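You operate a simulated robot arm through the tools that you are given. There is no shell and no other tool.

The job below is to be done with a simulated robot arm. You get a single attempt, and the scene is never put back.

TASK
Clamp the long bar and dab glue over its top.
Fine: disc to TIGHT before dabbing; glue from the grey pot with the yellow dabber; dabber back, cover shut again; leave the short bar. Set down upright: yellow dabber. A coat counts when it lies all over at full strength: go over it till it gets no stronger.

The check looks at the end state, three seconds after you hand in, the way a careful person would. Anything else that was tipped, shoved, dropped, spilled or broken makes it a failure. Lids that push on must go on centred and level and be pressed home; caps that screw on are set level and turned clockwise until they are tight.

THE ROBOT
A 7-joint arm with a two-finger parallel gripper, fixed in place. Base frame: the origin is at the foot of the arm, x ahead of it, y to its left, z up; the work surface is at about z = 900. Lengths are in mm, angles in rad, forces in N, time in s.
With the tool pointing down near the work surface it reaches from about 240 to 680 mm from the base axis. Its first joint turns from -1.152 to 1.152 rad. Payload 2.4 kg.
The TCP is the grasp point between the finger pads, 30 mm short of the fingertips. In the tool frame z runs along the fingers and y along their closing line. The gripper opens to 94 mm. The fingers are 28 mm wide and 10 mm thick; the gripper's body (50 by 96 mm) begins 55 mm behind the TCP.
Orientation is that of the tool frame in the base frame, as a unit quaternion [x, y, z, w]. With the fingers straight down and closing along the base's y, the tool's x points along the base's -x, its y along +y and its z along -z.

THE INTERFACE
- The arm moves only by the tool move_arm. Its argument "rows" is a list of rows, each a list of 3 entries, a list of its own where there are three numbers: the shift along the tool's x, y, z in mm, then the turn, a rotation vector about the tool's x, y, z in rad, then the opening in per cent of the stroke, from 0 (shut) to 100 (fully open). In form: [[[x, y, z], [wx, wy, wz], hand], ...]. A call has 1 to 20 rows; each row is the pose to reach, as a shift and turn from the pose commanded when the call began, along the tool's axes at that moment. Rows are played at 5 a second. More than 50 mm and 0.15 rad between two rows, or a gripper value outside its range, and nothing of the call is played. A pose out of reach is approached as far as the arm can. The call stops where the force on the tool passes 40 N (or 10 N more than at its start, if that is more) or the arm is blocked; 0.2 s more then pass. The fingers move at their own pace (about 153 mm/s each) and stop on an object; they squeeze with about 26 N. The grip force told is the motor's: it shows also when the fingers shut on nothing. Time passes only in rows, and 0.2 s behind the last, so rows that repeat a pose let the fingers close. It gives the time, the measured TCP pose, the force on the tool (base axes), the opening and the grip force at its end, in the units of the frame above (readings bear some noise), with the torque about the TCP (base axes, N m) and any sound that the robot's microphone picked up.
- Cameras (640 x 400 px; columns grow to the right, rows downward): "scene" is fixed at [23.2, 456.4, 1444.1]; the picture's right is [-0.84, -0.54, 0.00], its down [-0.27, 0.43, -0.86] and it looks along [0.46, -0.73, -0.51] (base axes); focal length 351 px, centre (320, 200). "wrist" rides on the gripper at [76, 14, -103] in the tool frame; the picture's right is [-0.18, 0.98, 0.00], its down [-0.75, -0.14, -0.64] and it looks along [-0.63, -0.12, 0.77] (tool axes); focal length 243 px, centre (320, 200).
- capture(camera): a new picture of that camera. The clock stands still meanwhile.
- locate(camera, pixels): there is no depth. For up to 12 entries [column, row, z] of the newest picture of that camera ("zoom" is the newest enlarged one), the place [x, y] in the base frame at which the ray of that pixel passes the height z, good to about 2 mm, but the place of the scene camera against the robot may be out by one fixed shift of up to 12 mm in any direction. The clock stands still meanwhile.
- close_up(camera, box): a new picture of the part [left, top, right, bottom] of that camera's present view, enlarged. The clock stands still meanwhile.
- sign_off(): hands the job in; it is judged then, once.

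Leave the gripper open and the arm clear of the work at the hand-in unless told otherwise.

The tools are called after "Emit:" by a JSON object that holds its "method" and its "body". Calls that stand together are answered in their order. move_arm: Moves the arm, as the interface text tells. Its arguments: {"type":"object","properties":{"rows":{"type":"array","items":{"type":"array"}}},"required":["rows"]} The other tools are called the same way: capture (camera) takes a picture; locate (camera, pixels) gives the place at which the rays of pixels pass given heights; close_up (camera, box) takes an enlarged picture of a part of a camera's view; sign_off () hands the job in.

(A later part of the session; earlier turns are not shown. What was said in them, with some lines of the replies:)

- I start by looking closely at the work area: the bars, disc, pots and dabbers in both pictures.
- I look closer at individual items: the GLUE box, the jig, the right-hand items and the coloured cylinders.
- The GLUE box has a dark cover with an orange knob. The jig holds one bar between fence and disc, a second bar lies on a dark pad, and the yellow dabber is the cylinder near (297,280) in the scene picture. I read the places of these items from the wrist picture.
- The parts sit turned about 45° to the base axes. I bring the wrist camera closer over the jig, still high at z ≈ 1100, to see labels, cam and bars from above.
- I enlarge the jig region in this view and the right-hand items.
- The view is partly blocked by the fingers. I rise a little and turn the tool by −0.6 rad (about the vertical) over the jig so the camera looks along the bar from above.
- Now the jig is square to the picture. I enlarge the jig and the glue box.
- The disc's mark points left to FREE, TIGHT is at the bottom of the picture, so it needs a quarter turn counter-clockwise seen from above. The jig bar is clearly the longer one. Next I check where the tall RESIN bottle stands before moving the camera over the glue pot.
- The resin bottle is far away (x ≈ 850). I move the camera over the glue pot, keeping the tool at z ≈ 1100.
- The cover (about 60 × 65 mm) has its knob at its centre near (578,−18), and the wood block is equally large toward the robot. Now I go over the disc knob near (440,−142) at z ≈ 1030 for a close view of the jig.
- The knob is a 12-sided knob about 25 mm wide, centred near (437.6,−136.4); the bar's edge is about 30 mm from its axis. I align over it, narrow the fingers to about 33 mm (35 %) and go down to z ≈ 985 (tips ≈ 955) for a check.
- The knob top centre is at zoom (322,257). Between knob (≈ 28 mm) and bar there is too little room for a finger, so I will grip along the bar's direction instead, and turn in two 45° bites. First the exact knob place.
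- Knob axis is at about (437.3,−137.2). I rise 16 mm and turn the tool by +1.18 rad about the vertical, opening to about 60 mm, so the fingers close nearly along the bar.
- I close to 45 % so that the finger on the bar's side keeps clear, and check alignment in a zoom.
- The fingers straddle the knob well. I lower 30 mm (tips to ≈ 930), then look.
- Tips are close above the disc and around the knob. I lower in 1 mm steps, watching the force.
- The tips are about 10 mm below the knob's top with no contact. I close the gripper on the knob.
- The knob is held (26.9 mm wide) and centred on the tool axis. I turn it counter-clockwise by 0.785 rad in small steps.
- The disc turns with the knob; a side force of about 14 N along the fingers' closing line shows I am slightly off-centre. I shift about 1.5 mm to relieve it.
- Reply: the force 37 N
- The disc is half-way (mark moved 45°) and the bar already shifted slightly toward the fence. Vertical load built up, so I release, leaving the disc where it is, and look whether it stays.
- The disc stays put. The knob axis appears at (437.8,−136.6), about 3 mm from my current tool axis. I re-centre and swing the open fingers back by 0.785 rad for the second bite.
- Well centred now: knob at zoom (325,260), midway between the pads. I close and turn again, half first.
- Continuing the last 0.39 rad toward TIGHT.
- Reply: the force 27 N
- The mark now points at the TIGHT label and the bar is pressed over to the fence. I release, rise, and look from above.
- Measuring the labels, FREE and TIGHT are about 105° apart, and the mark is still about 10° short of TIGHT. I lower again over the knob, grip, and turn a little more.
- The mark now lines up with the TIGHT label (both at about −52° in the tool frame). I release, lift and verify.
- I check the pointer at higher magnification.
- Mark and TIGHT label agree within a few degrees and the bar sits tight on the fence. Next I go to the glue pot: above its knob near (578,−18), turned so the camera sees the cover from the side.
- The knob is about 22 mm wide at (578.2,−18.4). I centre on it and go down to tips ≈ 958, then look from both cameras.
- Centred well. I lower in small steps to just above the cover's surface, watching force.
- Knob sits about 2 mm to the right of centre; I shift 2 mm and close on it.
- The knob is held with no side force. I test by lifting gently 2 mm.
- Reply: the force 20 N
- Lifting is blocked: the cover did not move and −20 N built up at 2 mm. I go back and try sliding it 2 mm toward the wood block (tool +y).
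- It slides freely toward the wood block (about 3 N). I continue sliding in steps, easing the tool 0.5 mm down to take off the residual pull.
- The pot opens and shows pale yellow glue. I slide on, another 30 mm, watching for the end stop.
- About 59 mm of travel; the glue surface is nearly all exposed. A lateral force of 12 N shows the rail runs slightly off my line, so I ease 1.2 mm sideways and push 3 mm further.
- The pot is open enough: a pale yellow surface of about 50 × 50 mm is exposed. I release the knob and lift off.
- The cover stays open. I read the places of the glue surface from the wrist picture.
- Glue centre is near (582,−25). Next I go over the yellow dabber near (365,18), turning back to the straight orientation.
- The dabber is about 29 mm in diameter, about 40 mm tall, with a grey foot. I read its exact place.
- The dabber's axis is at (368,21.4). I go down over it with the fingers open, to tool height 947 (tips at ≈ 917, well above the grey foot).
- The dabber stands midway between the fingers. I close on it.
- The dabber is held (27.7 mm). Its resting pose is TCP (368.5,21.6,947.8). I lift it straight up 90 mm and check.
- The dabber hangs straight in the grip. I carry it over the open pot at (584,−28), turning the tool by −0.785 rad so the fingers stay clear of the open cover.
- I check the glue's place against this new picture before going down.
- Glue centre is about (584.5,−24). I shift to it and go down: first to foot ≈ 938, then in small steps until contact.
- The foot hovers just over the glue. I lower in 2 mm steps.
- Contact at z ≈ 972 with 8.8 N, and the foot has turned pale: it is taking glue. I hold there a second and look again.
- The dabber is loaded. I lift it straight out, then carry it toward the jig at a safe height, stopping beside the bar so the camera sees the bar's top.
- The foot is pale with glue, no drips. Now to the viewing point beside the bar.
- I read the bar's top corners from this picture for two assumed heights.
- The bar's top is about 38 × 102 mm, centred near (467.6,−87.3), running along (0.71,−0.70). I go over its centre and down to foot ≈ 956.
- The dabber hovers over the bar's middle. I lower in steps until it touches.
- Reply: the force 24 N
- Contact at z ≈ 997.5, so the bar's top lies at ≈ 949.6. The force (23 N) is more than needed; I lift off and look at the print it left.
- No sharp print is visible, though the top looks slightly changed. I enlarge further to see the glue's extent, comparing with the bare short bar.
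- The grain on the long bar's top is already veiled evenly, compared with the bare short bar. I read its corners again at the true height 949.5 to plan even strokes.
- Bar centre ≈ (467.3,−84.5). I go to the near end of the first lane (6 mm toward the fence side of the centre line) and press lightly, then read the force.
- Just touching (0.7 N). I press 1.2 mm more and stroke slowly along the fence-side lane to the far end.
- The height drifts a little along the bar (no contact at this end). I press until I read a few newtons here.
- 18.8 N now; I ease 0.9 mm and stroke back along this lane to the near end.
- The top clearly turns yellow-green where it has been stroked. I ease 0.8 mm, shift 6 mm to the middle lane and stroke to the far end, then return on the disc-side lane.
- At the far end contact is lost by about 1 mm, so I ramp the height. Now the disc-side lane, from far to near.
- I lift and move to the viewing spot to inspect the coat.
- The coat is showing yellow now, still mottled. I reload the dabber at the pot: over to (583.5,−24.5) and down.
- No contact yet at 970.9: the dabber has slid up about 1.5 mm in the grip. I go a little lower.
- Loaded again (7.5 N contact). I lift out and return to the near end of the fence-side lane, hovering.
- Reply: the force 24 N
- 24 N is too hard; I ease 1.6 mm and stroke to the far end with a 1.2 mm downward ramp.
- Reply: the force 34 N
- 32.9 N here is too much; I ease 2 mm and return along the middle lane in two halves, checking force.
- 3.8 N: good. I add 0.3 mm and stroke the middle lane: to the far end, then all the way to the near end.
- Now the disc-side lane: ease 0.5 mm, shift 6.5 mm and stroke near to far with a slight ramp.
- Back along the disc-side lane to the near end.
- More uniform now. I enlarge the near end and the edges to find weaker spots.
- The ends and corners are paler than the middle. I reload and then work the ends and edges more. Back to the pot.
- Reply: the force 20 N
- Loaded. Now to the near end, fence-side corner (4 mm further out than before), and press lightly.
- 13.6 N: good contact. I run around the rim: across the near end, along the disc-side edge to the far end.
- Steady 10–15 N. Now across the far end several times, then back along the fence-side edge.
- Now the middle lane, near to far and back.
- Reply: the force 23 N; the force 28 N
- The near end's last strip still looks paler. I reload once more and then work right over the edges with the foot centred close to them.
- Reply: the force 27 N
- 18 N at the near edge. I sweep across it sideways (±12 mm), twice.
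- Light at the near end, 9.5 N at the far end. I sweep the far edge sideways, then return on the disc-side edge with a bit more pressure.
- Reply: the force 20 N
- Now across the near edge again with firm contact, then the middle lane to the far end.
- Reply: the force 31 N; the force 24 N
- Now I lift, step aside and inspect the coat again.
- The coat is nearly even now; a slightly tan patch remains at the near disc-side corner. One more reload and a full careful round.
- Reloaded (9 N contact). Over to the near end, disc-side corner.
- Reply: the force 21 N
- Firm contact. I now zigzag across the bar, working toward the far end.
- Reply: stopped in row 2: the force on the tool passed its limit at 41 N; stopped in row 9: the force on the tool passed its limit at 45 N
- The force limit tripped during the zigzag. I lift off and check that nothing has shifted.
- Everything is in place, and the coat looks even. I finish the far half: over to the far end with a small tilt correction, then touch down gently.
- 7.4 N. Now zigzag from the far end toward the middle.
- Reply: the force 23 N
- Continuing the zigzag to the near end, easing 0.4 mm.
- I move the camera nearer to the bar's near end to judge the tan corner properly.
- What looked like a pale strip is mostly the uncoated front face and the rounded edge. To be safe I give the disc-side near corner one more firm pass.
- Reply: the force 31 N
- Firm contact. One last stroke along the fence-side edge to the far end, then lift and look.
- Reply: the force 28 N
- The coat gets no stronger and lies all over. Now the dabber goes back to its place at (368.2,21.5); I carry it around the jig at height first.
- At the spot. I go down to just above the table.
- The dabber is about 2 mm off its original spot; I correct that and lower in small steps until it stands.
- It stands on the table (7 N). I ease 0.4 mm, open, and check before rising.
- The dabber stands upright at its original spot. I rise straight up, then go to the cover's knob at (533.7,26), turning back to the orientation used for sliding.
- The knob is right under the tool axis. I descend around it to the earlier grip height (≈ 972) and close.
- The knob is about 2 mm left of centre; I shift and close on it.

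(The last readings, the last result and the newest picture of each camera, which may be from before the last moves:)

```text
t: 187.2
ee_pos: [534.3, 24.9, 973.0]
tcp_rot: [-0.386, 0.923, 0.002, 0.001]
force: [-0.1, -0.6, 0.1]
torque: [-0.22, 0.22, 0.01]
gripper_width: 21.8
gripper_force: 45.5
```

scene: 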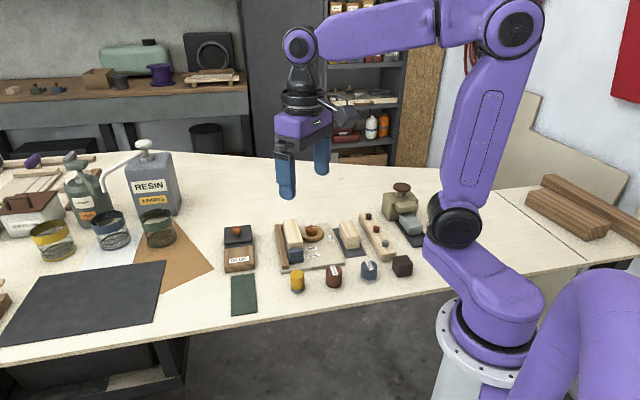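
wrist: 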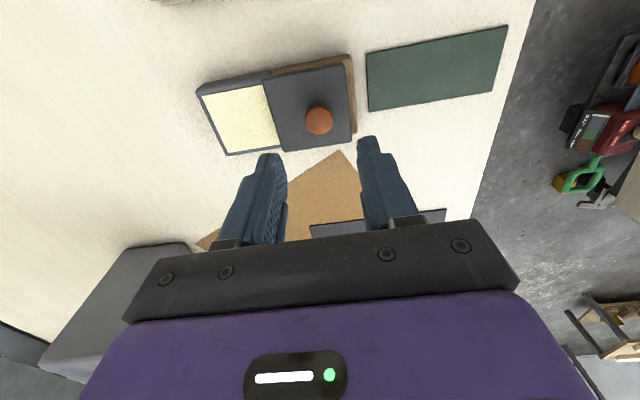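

The knob is held. I slide the cover back toward the pot, following the rail line, first 50 mm.

Emit:
{"method": "move_arm", "body": {"rows": [[[0.1, -5, 0], [0, 0, 0], 8], [[0.2, -10, 0], [0, 0, 0], 8], [[0.3, -15, 0], [0, 0, 0], 8], [[0.4, -20, 0], [0, 0, 0], 8], [[0.5, -25, 0], [0, 0, 0], 8], [[0.6, -30, 0], [0, 0, 0], 8]]}}

Emit:
{"method": "move_arm", "body": {"rows": [[[0.1, -5, 0], [0, 0, 0], 8], [[0.2, -10, 0], [0, 0, 0], 8], [[0.3, -15, 0], [0, 0, 0], 8], [[0.4, -20, 0], [0, 0, 0], 8], [[0.5, -24, 0], [0, 0, 0], 8]]}}

Emit:
{"method": "close_up", "body": {"camera": "scene", "box": [190, 195, 286, 255]}}

```text
t: 188.7
ee_pos: [555.4, 3.4, 972.0]
tcp_rot: [-0.386, 0.923, 0.0, 0.002]
force: [0.4, 1.4, 6.8]
torque: [0.2, -0.33, 0.11]
gripper_width: 21.9
gripper_force: 44.7
```

```text
t: 189.8
ee_pos: [572.0, -13.6, 973.2]
tcp_rot: [-0.388, 0.922, 0.001, 0.0]
force: [5.9, 7.9, -7.1]
torque: [-0.35, 0.4, -0.22]
gripper_width: 21.9
gripper_force: 44.9
```

```text
6.67 times, centred on (238, 225) of scene
```

zoom: 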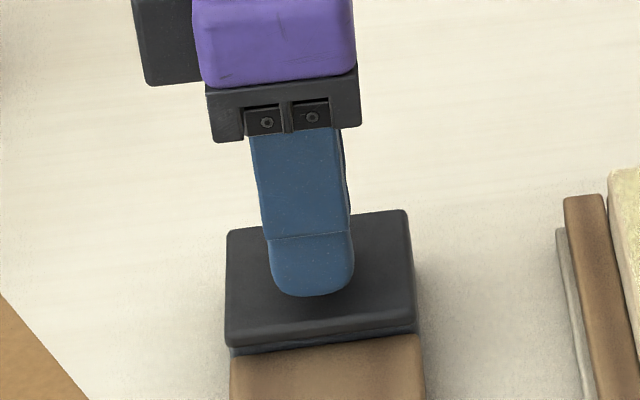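

About 7.5 mm remain. I ease the side load and push on to the stop.

Emit:
{"method": "move_arm", "body": {"rows": [[[-0.8, -2, 0], [0, 0, 0], 8], [[-0.8, -4, 0], [0, 0, 0], 8], [[-0.8, -6, 0], [0, 0, 0], 8], [[-0.8, -7.5, 0], [0, 0, 0], 8], [[-0.8, -7.5, 0], [0, 0, 0], 8]]}}

Emit:
{"method": "close_up", "body": {"camera": "scene", "box": [190, 195, 286, 255]}}

```text
t: 191.1
ee_pos: [577.5, -20.3, 972.5]
tcp_rot: [-0.387, 0.922, 0.001, 0.0]
force: [-3.1, 0.8, -4.0]
torque: [0.07, -0.06, 0.06]
gripper_width: 21.7
gripper_force: 45.4
```

```text
6.67 times, centred on (238, 225) of scene
```

zoom: 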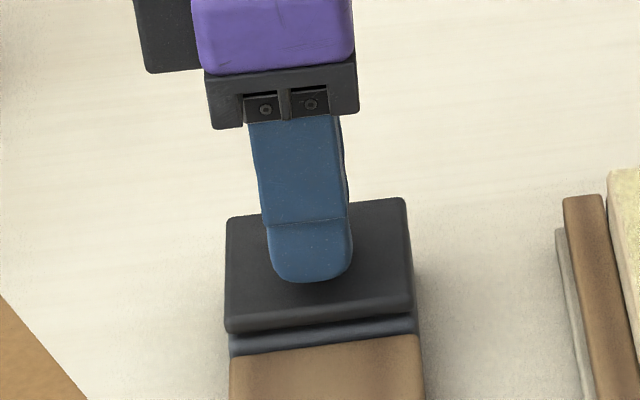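

The cover is back at its original position in the picture (front edge at y = 333). I push 1.5 mm more to feel the stop.

Emit:
{"method": "move_arm", "body": {"rows": [[[0, -0.8, 0], [0, 0, 0], 8], [[0, -1.5, 0], [0, 0, 0], 8], [[0, -1.5, 0], [0, 0, 0], 8]]}}

Emit:
{"method": "close_up", "body": {"camera": "scene", "box": [206, 210, 270, 250]}}

```text
t: 191.8
ee_pos: [577.4, -19.1, 973.7]
tcp_rot: [-0.386, 0.922, 0.002, 0.0]
force: [-14.7, 3.7, 0.3]
torque: [0.55, -0.02, -0.12]
gripper_width: 21.9
gripper_force: 44.8
```

```text
10.00 times, centred on (238, 230) of scene
```

zoom: 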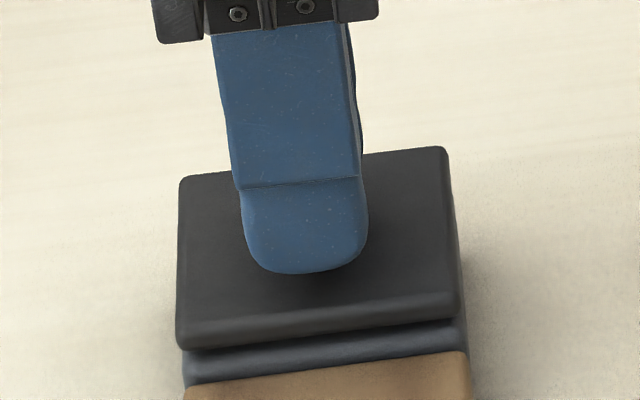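

The stop is felt (about 13 N) and the cover sits exactly as at the start. I ease 0.8 mm, release the knob and rise.

Emit:
{"method": "move_arm", "body": {"rows": [[[0, 0.8, 0], [0, 0, 0], 8], [[0, 0.8, 0], [0, 0, 0], 25], [[0, 0.8, 0], [0, 0, 0], 42], [[0, 0.8, 0], [0, 0, 0], 45], [[0, 0.8, -15], [0, 0, 0], 45], [[0, 0.8, -50], [0, 0, 0], 45], [[0, 0.8, -85], [0, 0, 0], 60]]}}

Emit:
{"method": "capture", "body": {"camera": "wrist"}}

Emit:
{"method": "close_up", "body": {"camera": "scene", "box": [190, 195, 286, 255]}}

Emit:
{"method": "close_up", "body": {"camera": "scene", "box": [210, 170, 430, 320]}}

```text
t: 193.4
ee_pos: [579.1, -19.0, 1059.3]
tcp_rot: [-0.386, 0.923, 0.001, 0.0]
force: [-0.2, 0.5, -0.3]
torque: [0.01, -0.01, 0.0]
gripper_width: 56.4
gripper_force: 0.1
```

```text
taken
```

wrist: 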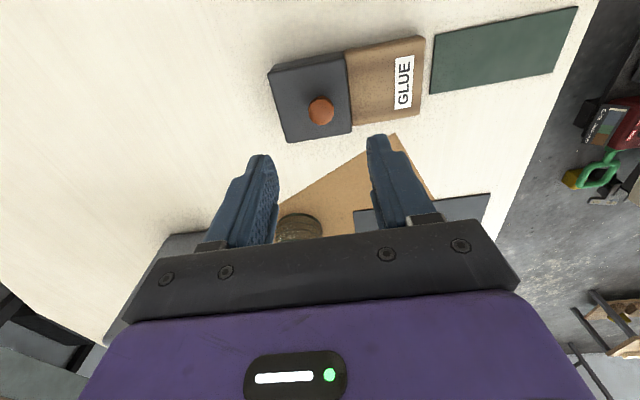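

```text
6.67 times, centred on (238, 225) of scene
```

zoom: 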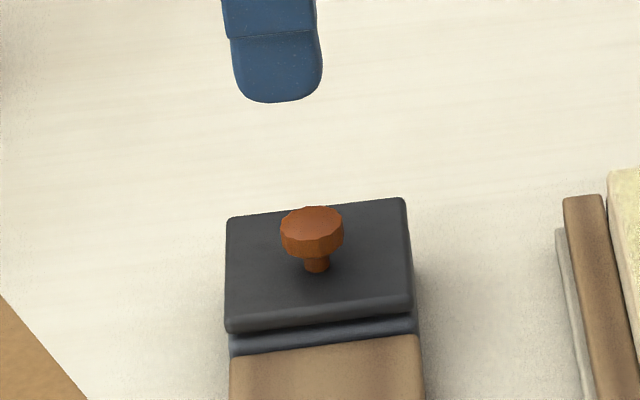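

```text
2.67 times, centred on (320, 245) of scene
```

zoom: 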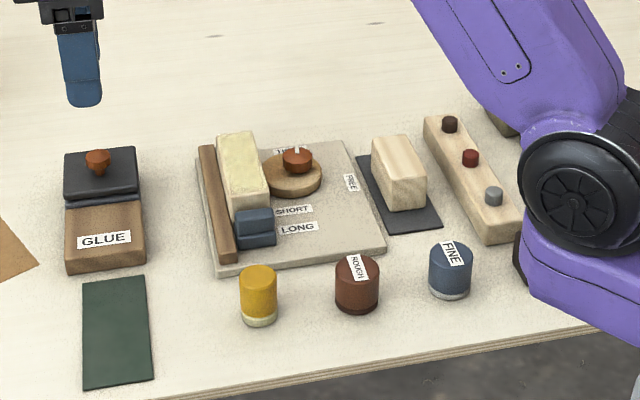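

The cover is shut, and all parts stand as they did. I rise and move to an overview above the jig with the gripper open to check coat and disc without the dabber in the way.

Emit:
{"method": "move_arm", "body": {"rows": [[[14, 8, -20], [0, 0, 0.14], 60], [[27, 15, -40], [0, 0, 0.28], 70], [[41, 23, -60], [0, 0, 0.42], 80], [[55, 30, -75], [0, 0, 0.56], 90], [[68, 38, -92], [0, 0, 0.7], 100], [[82, 46, -92], [0, 0, 0.84], 100], [[96, 53, -92], [0, 0, 0.98], 100], [[109, 61, -92], [0, 0, 1.12], 100], [[123, 68, -92], [0, 0, 1.26], 100], [[136.7, 76, -92], [0, 0, 1.395], 100], [[136.7, 76, -92], [0, 0, 1.395], 100]]}}

Emit:
{"method": "capture", "body": {"camera": "wrist"}}

Emit:
{"method": "close_up", "body": {"camera": "wrist", "box": [230, 15, 390, 175]}}

Emit:
{"method": "close_up", "body": {"camera": "scene", "box": [274, 212, 322, 257]}}

```text
t: 195.8
ee_pos: [428.2, -63.7, 1150.2]
tcp_rot: [0.297, 0.955, 0.001, 0.0]
force: [-0.1, 0.3, -0.5]
torque: [0.0, -0.03, 0.02]
gripper_width: 93.8
gripper_force: 0.1
```

```text
taken
```

wrist: 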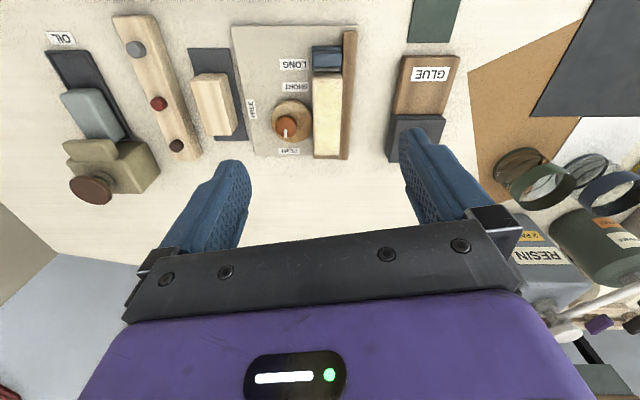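

```text
2.50 times, centred on (310, 95) of wrist
```

zoom: 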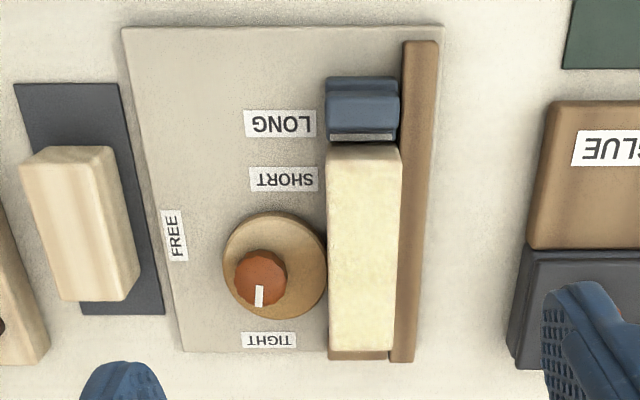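

```text
8.89 times, centred on (298, 234) of scene
```

zoom: 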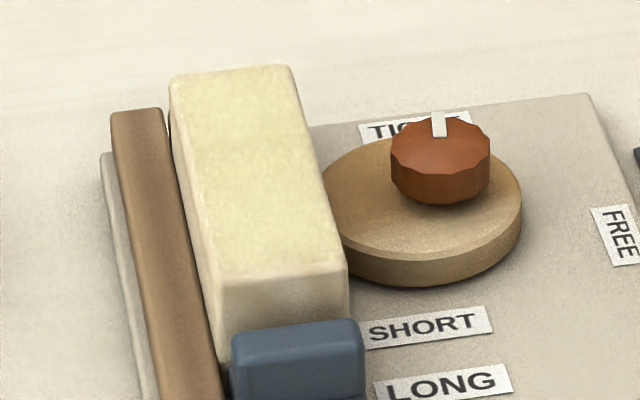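

The coat is even over the whole top and the disc presses the bar. I double-check the disc's pointer once more at higher magnification.

Emit:
{"method": "close_up", "body": {"camera": "wrist", "box": [250, 95, 330, 160]}}

Emit:
{"method": "locate", "body": {"camera": "zoom", "pixels": [[320, 200, 936], [320, 280, 936], [320, 200, 936], [320, 280, 936]]}}

```text
6.15 times, centred on (290, 128) of wrist
```

zoom: 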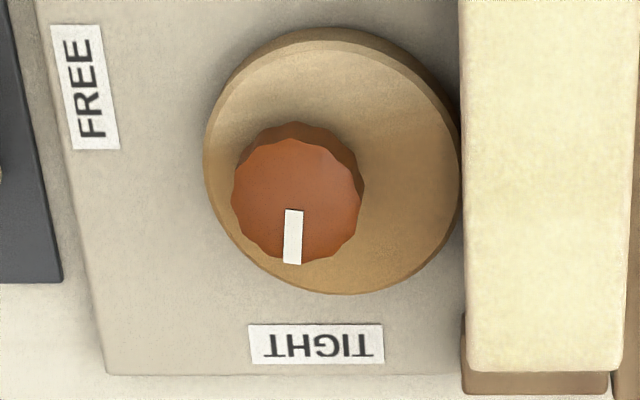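

```text
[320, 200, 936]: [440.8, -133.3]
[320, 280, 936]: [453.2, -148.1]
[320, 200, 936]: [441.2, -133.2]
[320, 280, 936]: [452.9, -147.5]
```

The pointer may be a few degrees short of TIGHT. I go closer over the disc to measure it properly.

Emit:
{"method": "move_arm", "body": {"rows": [[[-16, -18, 26], [0, 0, 0], 100], [[-33, -37, 52], [0, 0, 0], 100], [[-49.4, -54.8, 80], [0, 0, 0], 100], [[-49.4, -54.8, 105], [0, 0, 0], 100], [[-49.4, -54.8, 105], [0, 0, 0], 100]]}}

Emit:
{"method": "capture", "body": {"camera": "wrist"}}

Emit:
{"method": "close_up", "body": {"camera": "wrist", "box": [240, 40, 400, 170]}}

```text
t: 197.1
ee_pos: [435.8, -135.7, 1045.0]
tcp_rot: [0.297, 0.955, 0.001, 0.0]
force: [-0.2, 0.2, 0.0]
torque: [0.03, 0.0, -0.01]
gripper_width: 94.0
gripper_force: 0.0
```

```text
taken
```

wrist: 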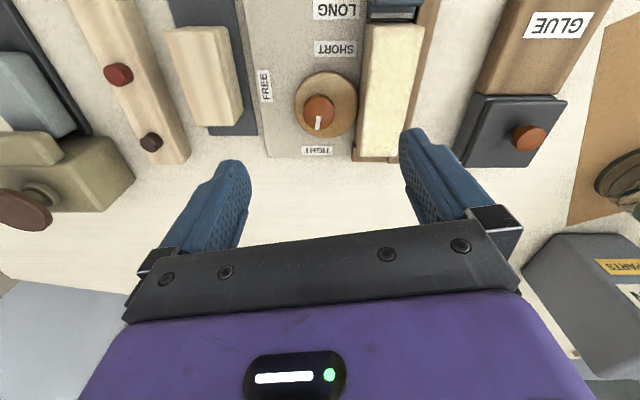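

```text
3.08 times, centred on (320, 105) of wrist
```

zoom: 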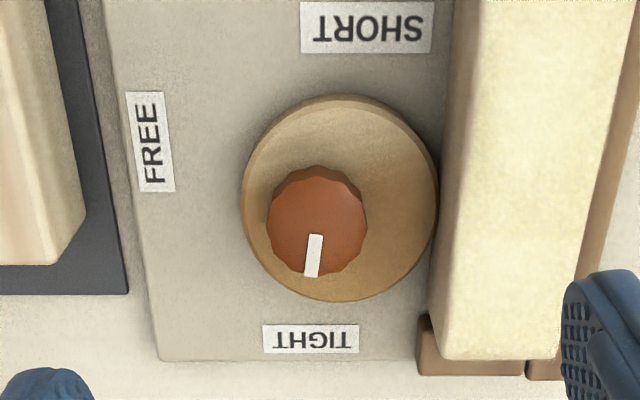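

The pointer is within about 3–4° of TIGHT. For certainty I give it a final small nudge: I turn the tool to close along the bar's direction (far from the coated bar), staying high, and re-centre over the knob.

Emit:
{"method": "move_arm", "body": {"rows": [[[0, 0, 0], [0, 0, -0.14], 90], [[0, 0, 0], [0, 0, -0.28], 80], [[0, 0, 0], [0, 0, -0.42], 70], [[0, 0, 0], [0, 0, -0.56], 60], [[0, 0, 0], [0, 0, -0.7], 50], [[0, 0, 0], [0, 0, -0.84], 45], [[0, 0, 0], [0, 0, -0.98], 45], [[0, 0, 0], [0, 0, -1.12], 45], [[0, 0, 0], [0, 0, -1.25], 45], [[0, 0, 0], [0, 0, -1.36], 45], [[0, 0, 0], [0, 0, -1.36], 45]]}}

Emit:
{"method": "capture", "body": {"camera": "wrist"}}

Emit:
{"method": "close_up", "body": {"camera": "wrist", "box": [240, 50, 400, 180]}}

```text
t: 199.4
ee_pos: [438.6, -136.5, 1045.6]
tcp_rot: [-0.372, 0.928, 0.001, 0.0]
force: [-0.1, -0.2, 0.7]
torque: [-0.04, 0.0, 0.0]
gripper_width: 42.5
gripper_force: 0.1
```

```text
taken
```

wrist: 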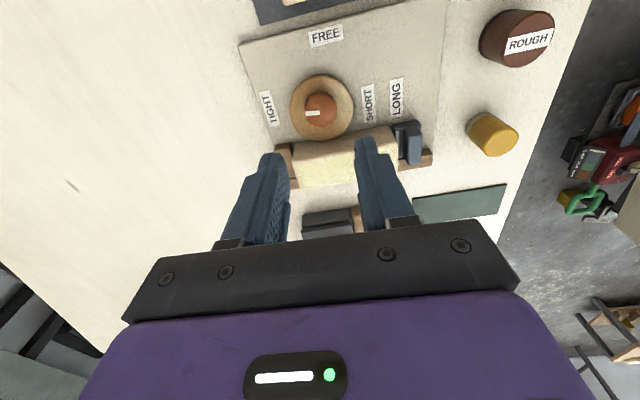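

```text
3.08 times, centred on (320, 115) of wrist
```

zoom: 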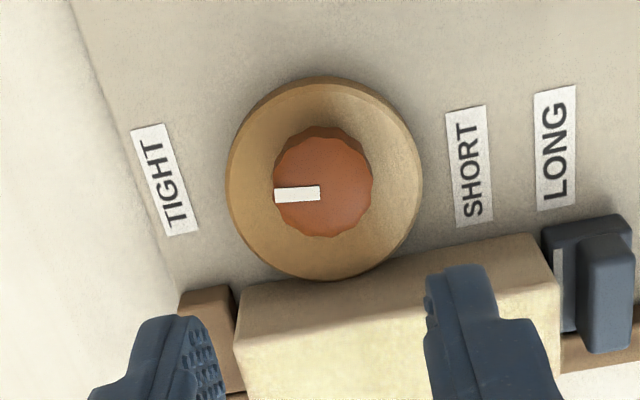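

Measured again: about 3° short. I centre, lower around the knob (fingers well clear of the coated bar) and grip.

Emit:
{"method": "move_arm", "body": {"rows": [[[0.6, 0.6, 25], [0, 0, 0], 45], [[0.6, 0.6, 50], [0, 0, 0], 45], [[0.6, 0.6, 70], [0, 0, 0], 45], [[0.6, 0.6, 82], [0, 0, 0], 45], [[0.6, 0.6, 89], [0, 0, 0], 45], [[0.6, 0.6, 89], [0, 0, 0], 45]]}}

Emit:
{"method": "close_up", "body": {"camera": "wrist", "box": [224, 90, 416, 210]}}

```text
t: 200.8
ee_pos: [437.6, -137.0, 957.0]
tcp_rot: [-0.37, 0.929, 0.001, 0.001]
force: [1.2, 0.0, -0.4]
torque: [0.0, 0.0, -0.03]
gripper_width: 42.3
gripper_force: 0.0
```

```text
3.33 times, centred on (320, 150) of wrist
```

zoom: 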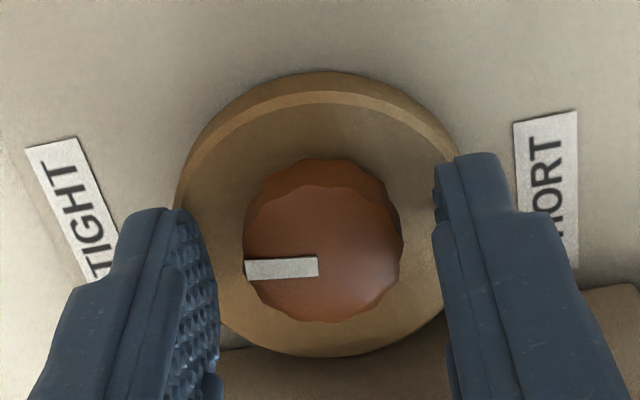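

Centred. I close and turn 0.06 rad counter-clockwise.

Emit:
{"method": "move_arm", "body": {"rows": [[[0, 0, 0], [0, 0, 0], 35], [[0, 0, 0], [0, 0, 0], 25], [[0, 0, 0], [0, 0, 0], 12], [[0, 0, 0], [0, 0, 0], 10], [[0, 0, 0], [0, 0, -0.03], 10], [[0, 0, 0], [0, 0, -0.06], 10], [[0, 0, 0], [0, 0, -0.06], 10]]}}

Emit:
{"method": "close_up", "body": {"camera": "wrist", "box": [224, 90, 416, 210]}}

```text
t: 202.4
ee_pos: [437.1, -134.5, 956.9]
tcp_rot: [-0.399, 0.917, 0.0, 0.001]
force: [-4.5, 6.3, 11.8]
torque: [-0.02, 0.5, 0.05]
gripper_width: 27.4
gripper_force: 44.8
```

```text
3.33 times, centred on (320, 150) of wrist
```

zoom: 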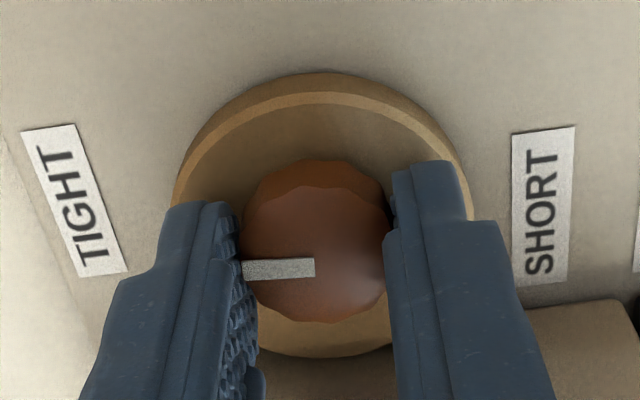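

Mark and label now line up within about a degree. I release and rise.

Emit:
{"method": "move_arm", "body": {"rows": [[[0, 0, 0], [0, 0, 0], 30], [[0, 0, 0], [0, 0, 0], 42], [[0, 0, 0], [0, 0, 0], 45], [[0, 0, -12], [0, 0, 0], 45], [[0, 0, -45], [0, 0, 0], 45], [[0, 0, -88], [0, 0, 0], 45]]}}

Emit:
{"method": "close_up", "body": {"camera": "wrist", "box": [240, 50, 400, 180]}}

Emit:
{"method": "close_up", "body": {"camera": "scene", "box": [274, 212, 322, 257]}}

```text
t: 203.8
ee_pos: [437.2, -135.7, 1046.4]
tcp_rot: [-0.398, 0.917, 0.001, 0.001]
force: [-0.5, -0.1, 0.2]
torque: [-0.01, 0.04, -0.01]
gripper_width: 42.3
gripper_force: 0.0
```

```text
3.08 times, centred on (320, 115) of wrist
```

zoom: 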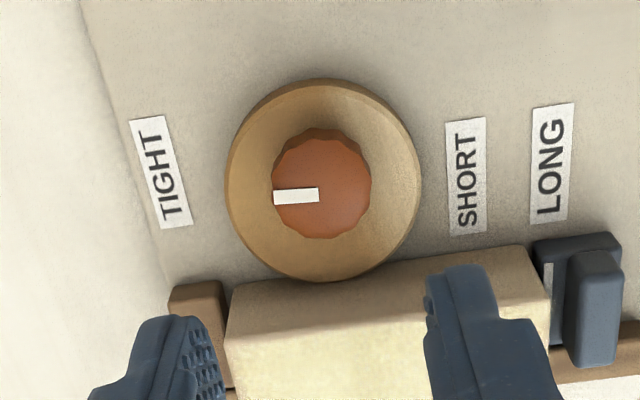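

```text
8.89 times, centred on (298, 234) of scene
```

zoom: 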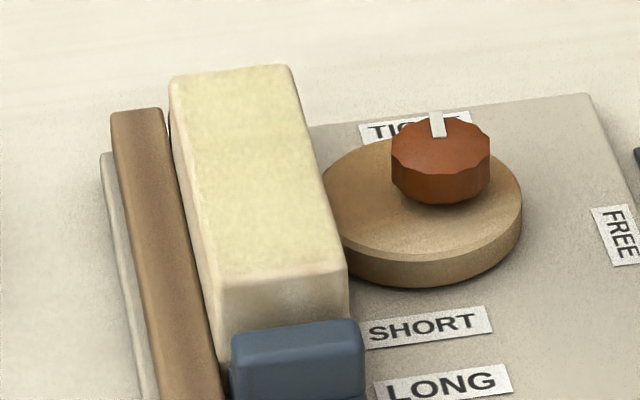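

Disc aligned with TIGHT, bar coated and clamped. I retreat to the high starting pose with the gripper fully open.

Emit:
{"method": "move_arm", "body": {"rows": [[[0, 0, -40], [0, 0, 0], 60], [[0, 0, -80], [0, 0, 0], 80], [[0, 0, -120], [0, 0, 0], 100], [[-8, 29, -141], [0, 0, 0.137], 100], [[-16, 58, -141], [0, 0, 0.274], 100], [[-23, 87, -141], [0, 0, 0.41], 100], [[-31, 116, -141], [0, 0, 0.547], 100], [[-39, 145, -141], [0, 0, 0.684], 100], [[-46.8, 174, -141], [0, 0, 0.82], 100], [[-46.8, 174, -141], [0, 0, 0.82], 100]]}}

Emit:
{"method": "capture", "body": {"camera": "scene"}}

Emit:
{"method": "close_up", "body": {"camera": "scene", "box": [210, 170, 430, 320]}}

Emit:
{"method": "capture", "body": {"camera": "wrist"}}

```text
t: 206.1
ee_pos: [341.3, 16.2, 1185.1]
tcp_rot: [0.001, 1.0, 0.001, 0.0]
force: [-0.5, -0.9, 0.4]
torque: [-0.01, 0.0, 0.01]
gripper_width: 94.0
gripper_force: 0.1
```

```text
taken
```

scene: 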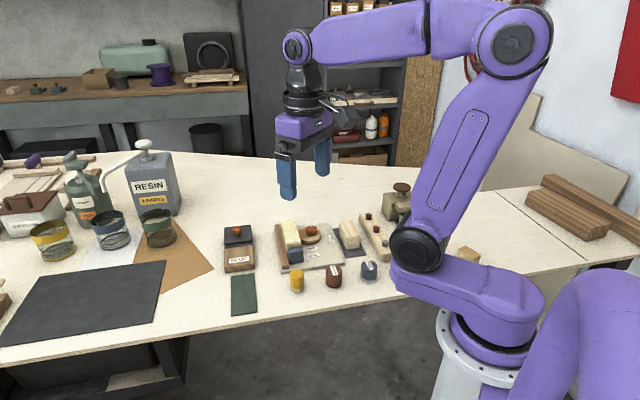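

```text
2.67 times, centred on (320, 245) of scene
```

zoom: 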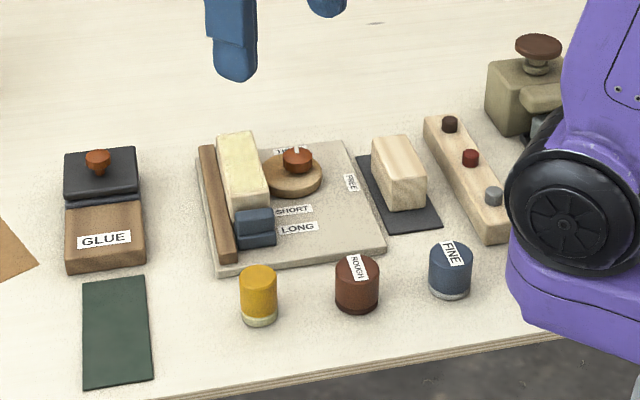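

```text
taken
```

wrist: 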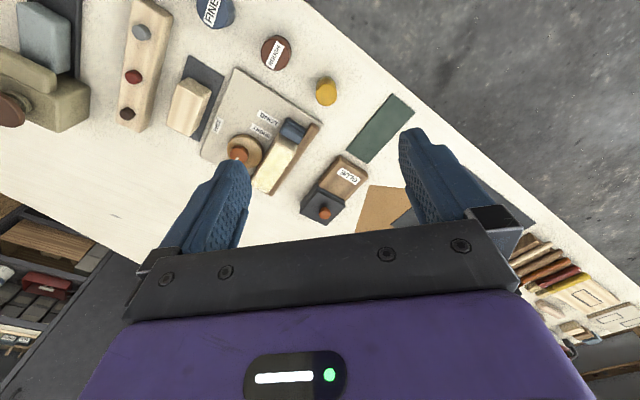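

The arm's elbow sits a bit differently from the start. I check that it has not touched the dark cube or the items on the right.

Emit:
{"method": "close_up", "body": {"camera": "scene", "box": [340, 170, 500, 310]}}

Emit:
{"method": "close_up", "body": {"camera": "wrist", "box": [0, 0, 240, 150]}}

```text
2.86 times, centred on (420, 240) of scene
```

zoom: 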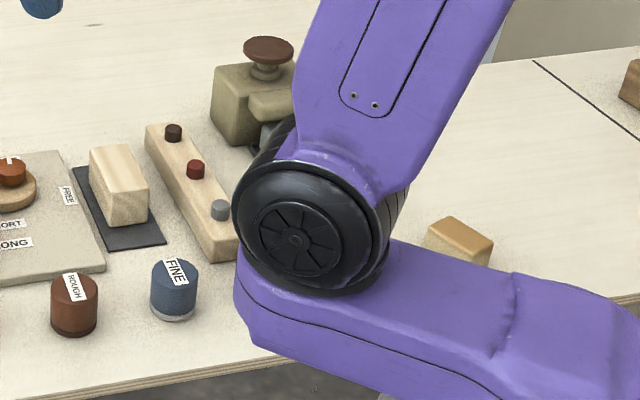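

```text
2.67 times, centred on (120, 75) of wrist
```

zoom: 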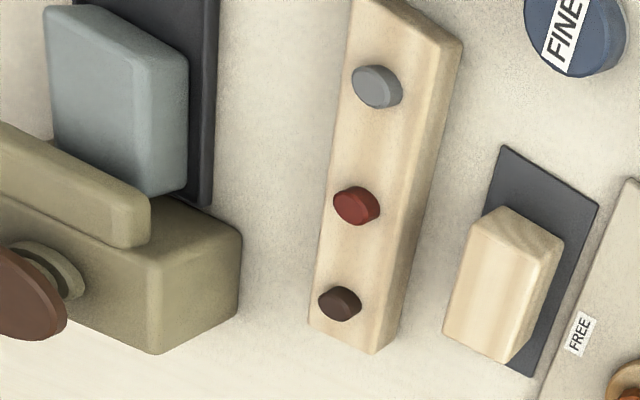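

The elbow passes between the camera and the cube. I shift the wrist camera toward the robot to see the cube directly.

Emit:
{"method": "move_arm", "body": {"rows": [[[13, -19, 0], [0, 0, 0], 100], [[26, -38, 0], [0, 0, 0], 100], [[39, -57, 0], [0, 0, 0], 100], [[51, -76, 0], [0, 0, 0], 100], [[51, -76, 0], [0, 0, 0], 100]]}}

Emit:
{"method": "capture", "body": {"camera": "wrist"}}

Emit:
{"method": "capture", "body": {"camera": "scene"}}

```text
t: 207.2
ee_pos: [291.5, -59.1, 1185.5]
tcp_rot: [0.0, 1.0, 0.0, 0.0]
force: [-0.5, -0.5, 0.2]
torque: [-0.01, -0.04, -0.01]
gripper_width: 94.1
gripper_force: 0.0
```

```text
taken
```

wrist: 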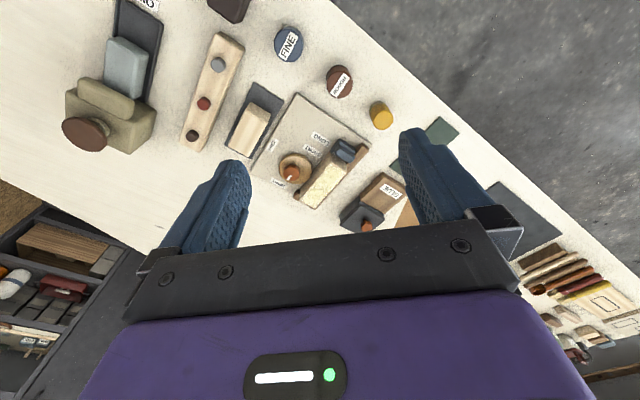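

```text
taken
```

scene: 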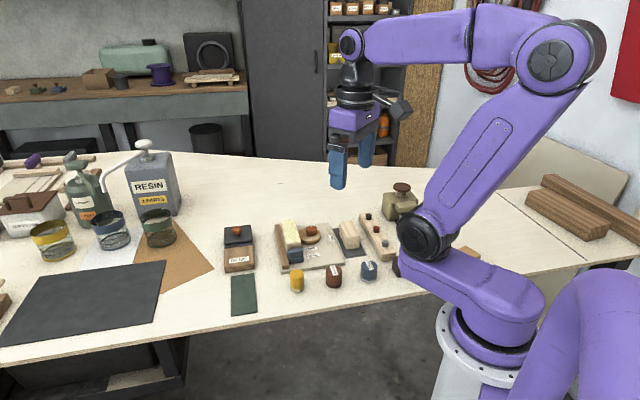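

The cube, FINE, ROUGH, the short bar and the oil items all stand where they were. The long bar is clamped with the disc at TIGHT, its top is coated evenly, the dabber is upright in its place, the cover is shut, and the gripper is open and clear. I hand the job in.

Emit:
{"method": "sign_off", "body": {}}

```text
The job is handed in.
```

The long bar is clamped and its top is coated with glue, and I have handed the job in. I don't have the check's result.

- **Clamp:** the disc's mark lines up with the TIGHT label to within a few degrees, and the disc presses the bar against the fence. I set it before dabbing. After the glue was on, I gave it one more small turn, because it measured about 3° short.
- **Glue:** I coated the whole top with the yellow dabber, reloading it from the grey pot several times, until more passes made no visible difference. The rounded edges and the front face are not coated.
- **Dabber:** it stands upright within about 2 mm of its original spot, with glue still on its foot.
- **Cover:** it is slid back against its stop and matches its starting position in the pictures.
- **Everything else:** the short bar and the other items I could see are where they started. The dark cube was only partly in view, but it looked undisturbed.

During one pass the pressing force briefly went over the 40 N limit and the arm stopped itself. I checked straight afterwards and nothing had shifted. The gripper is open and the arm is clear of the work.
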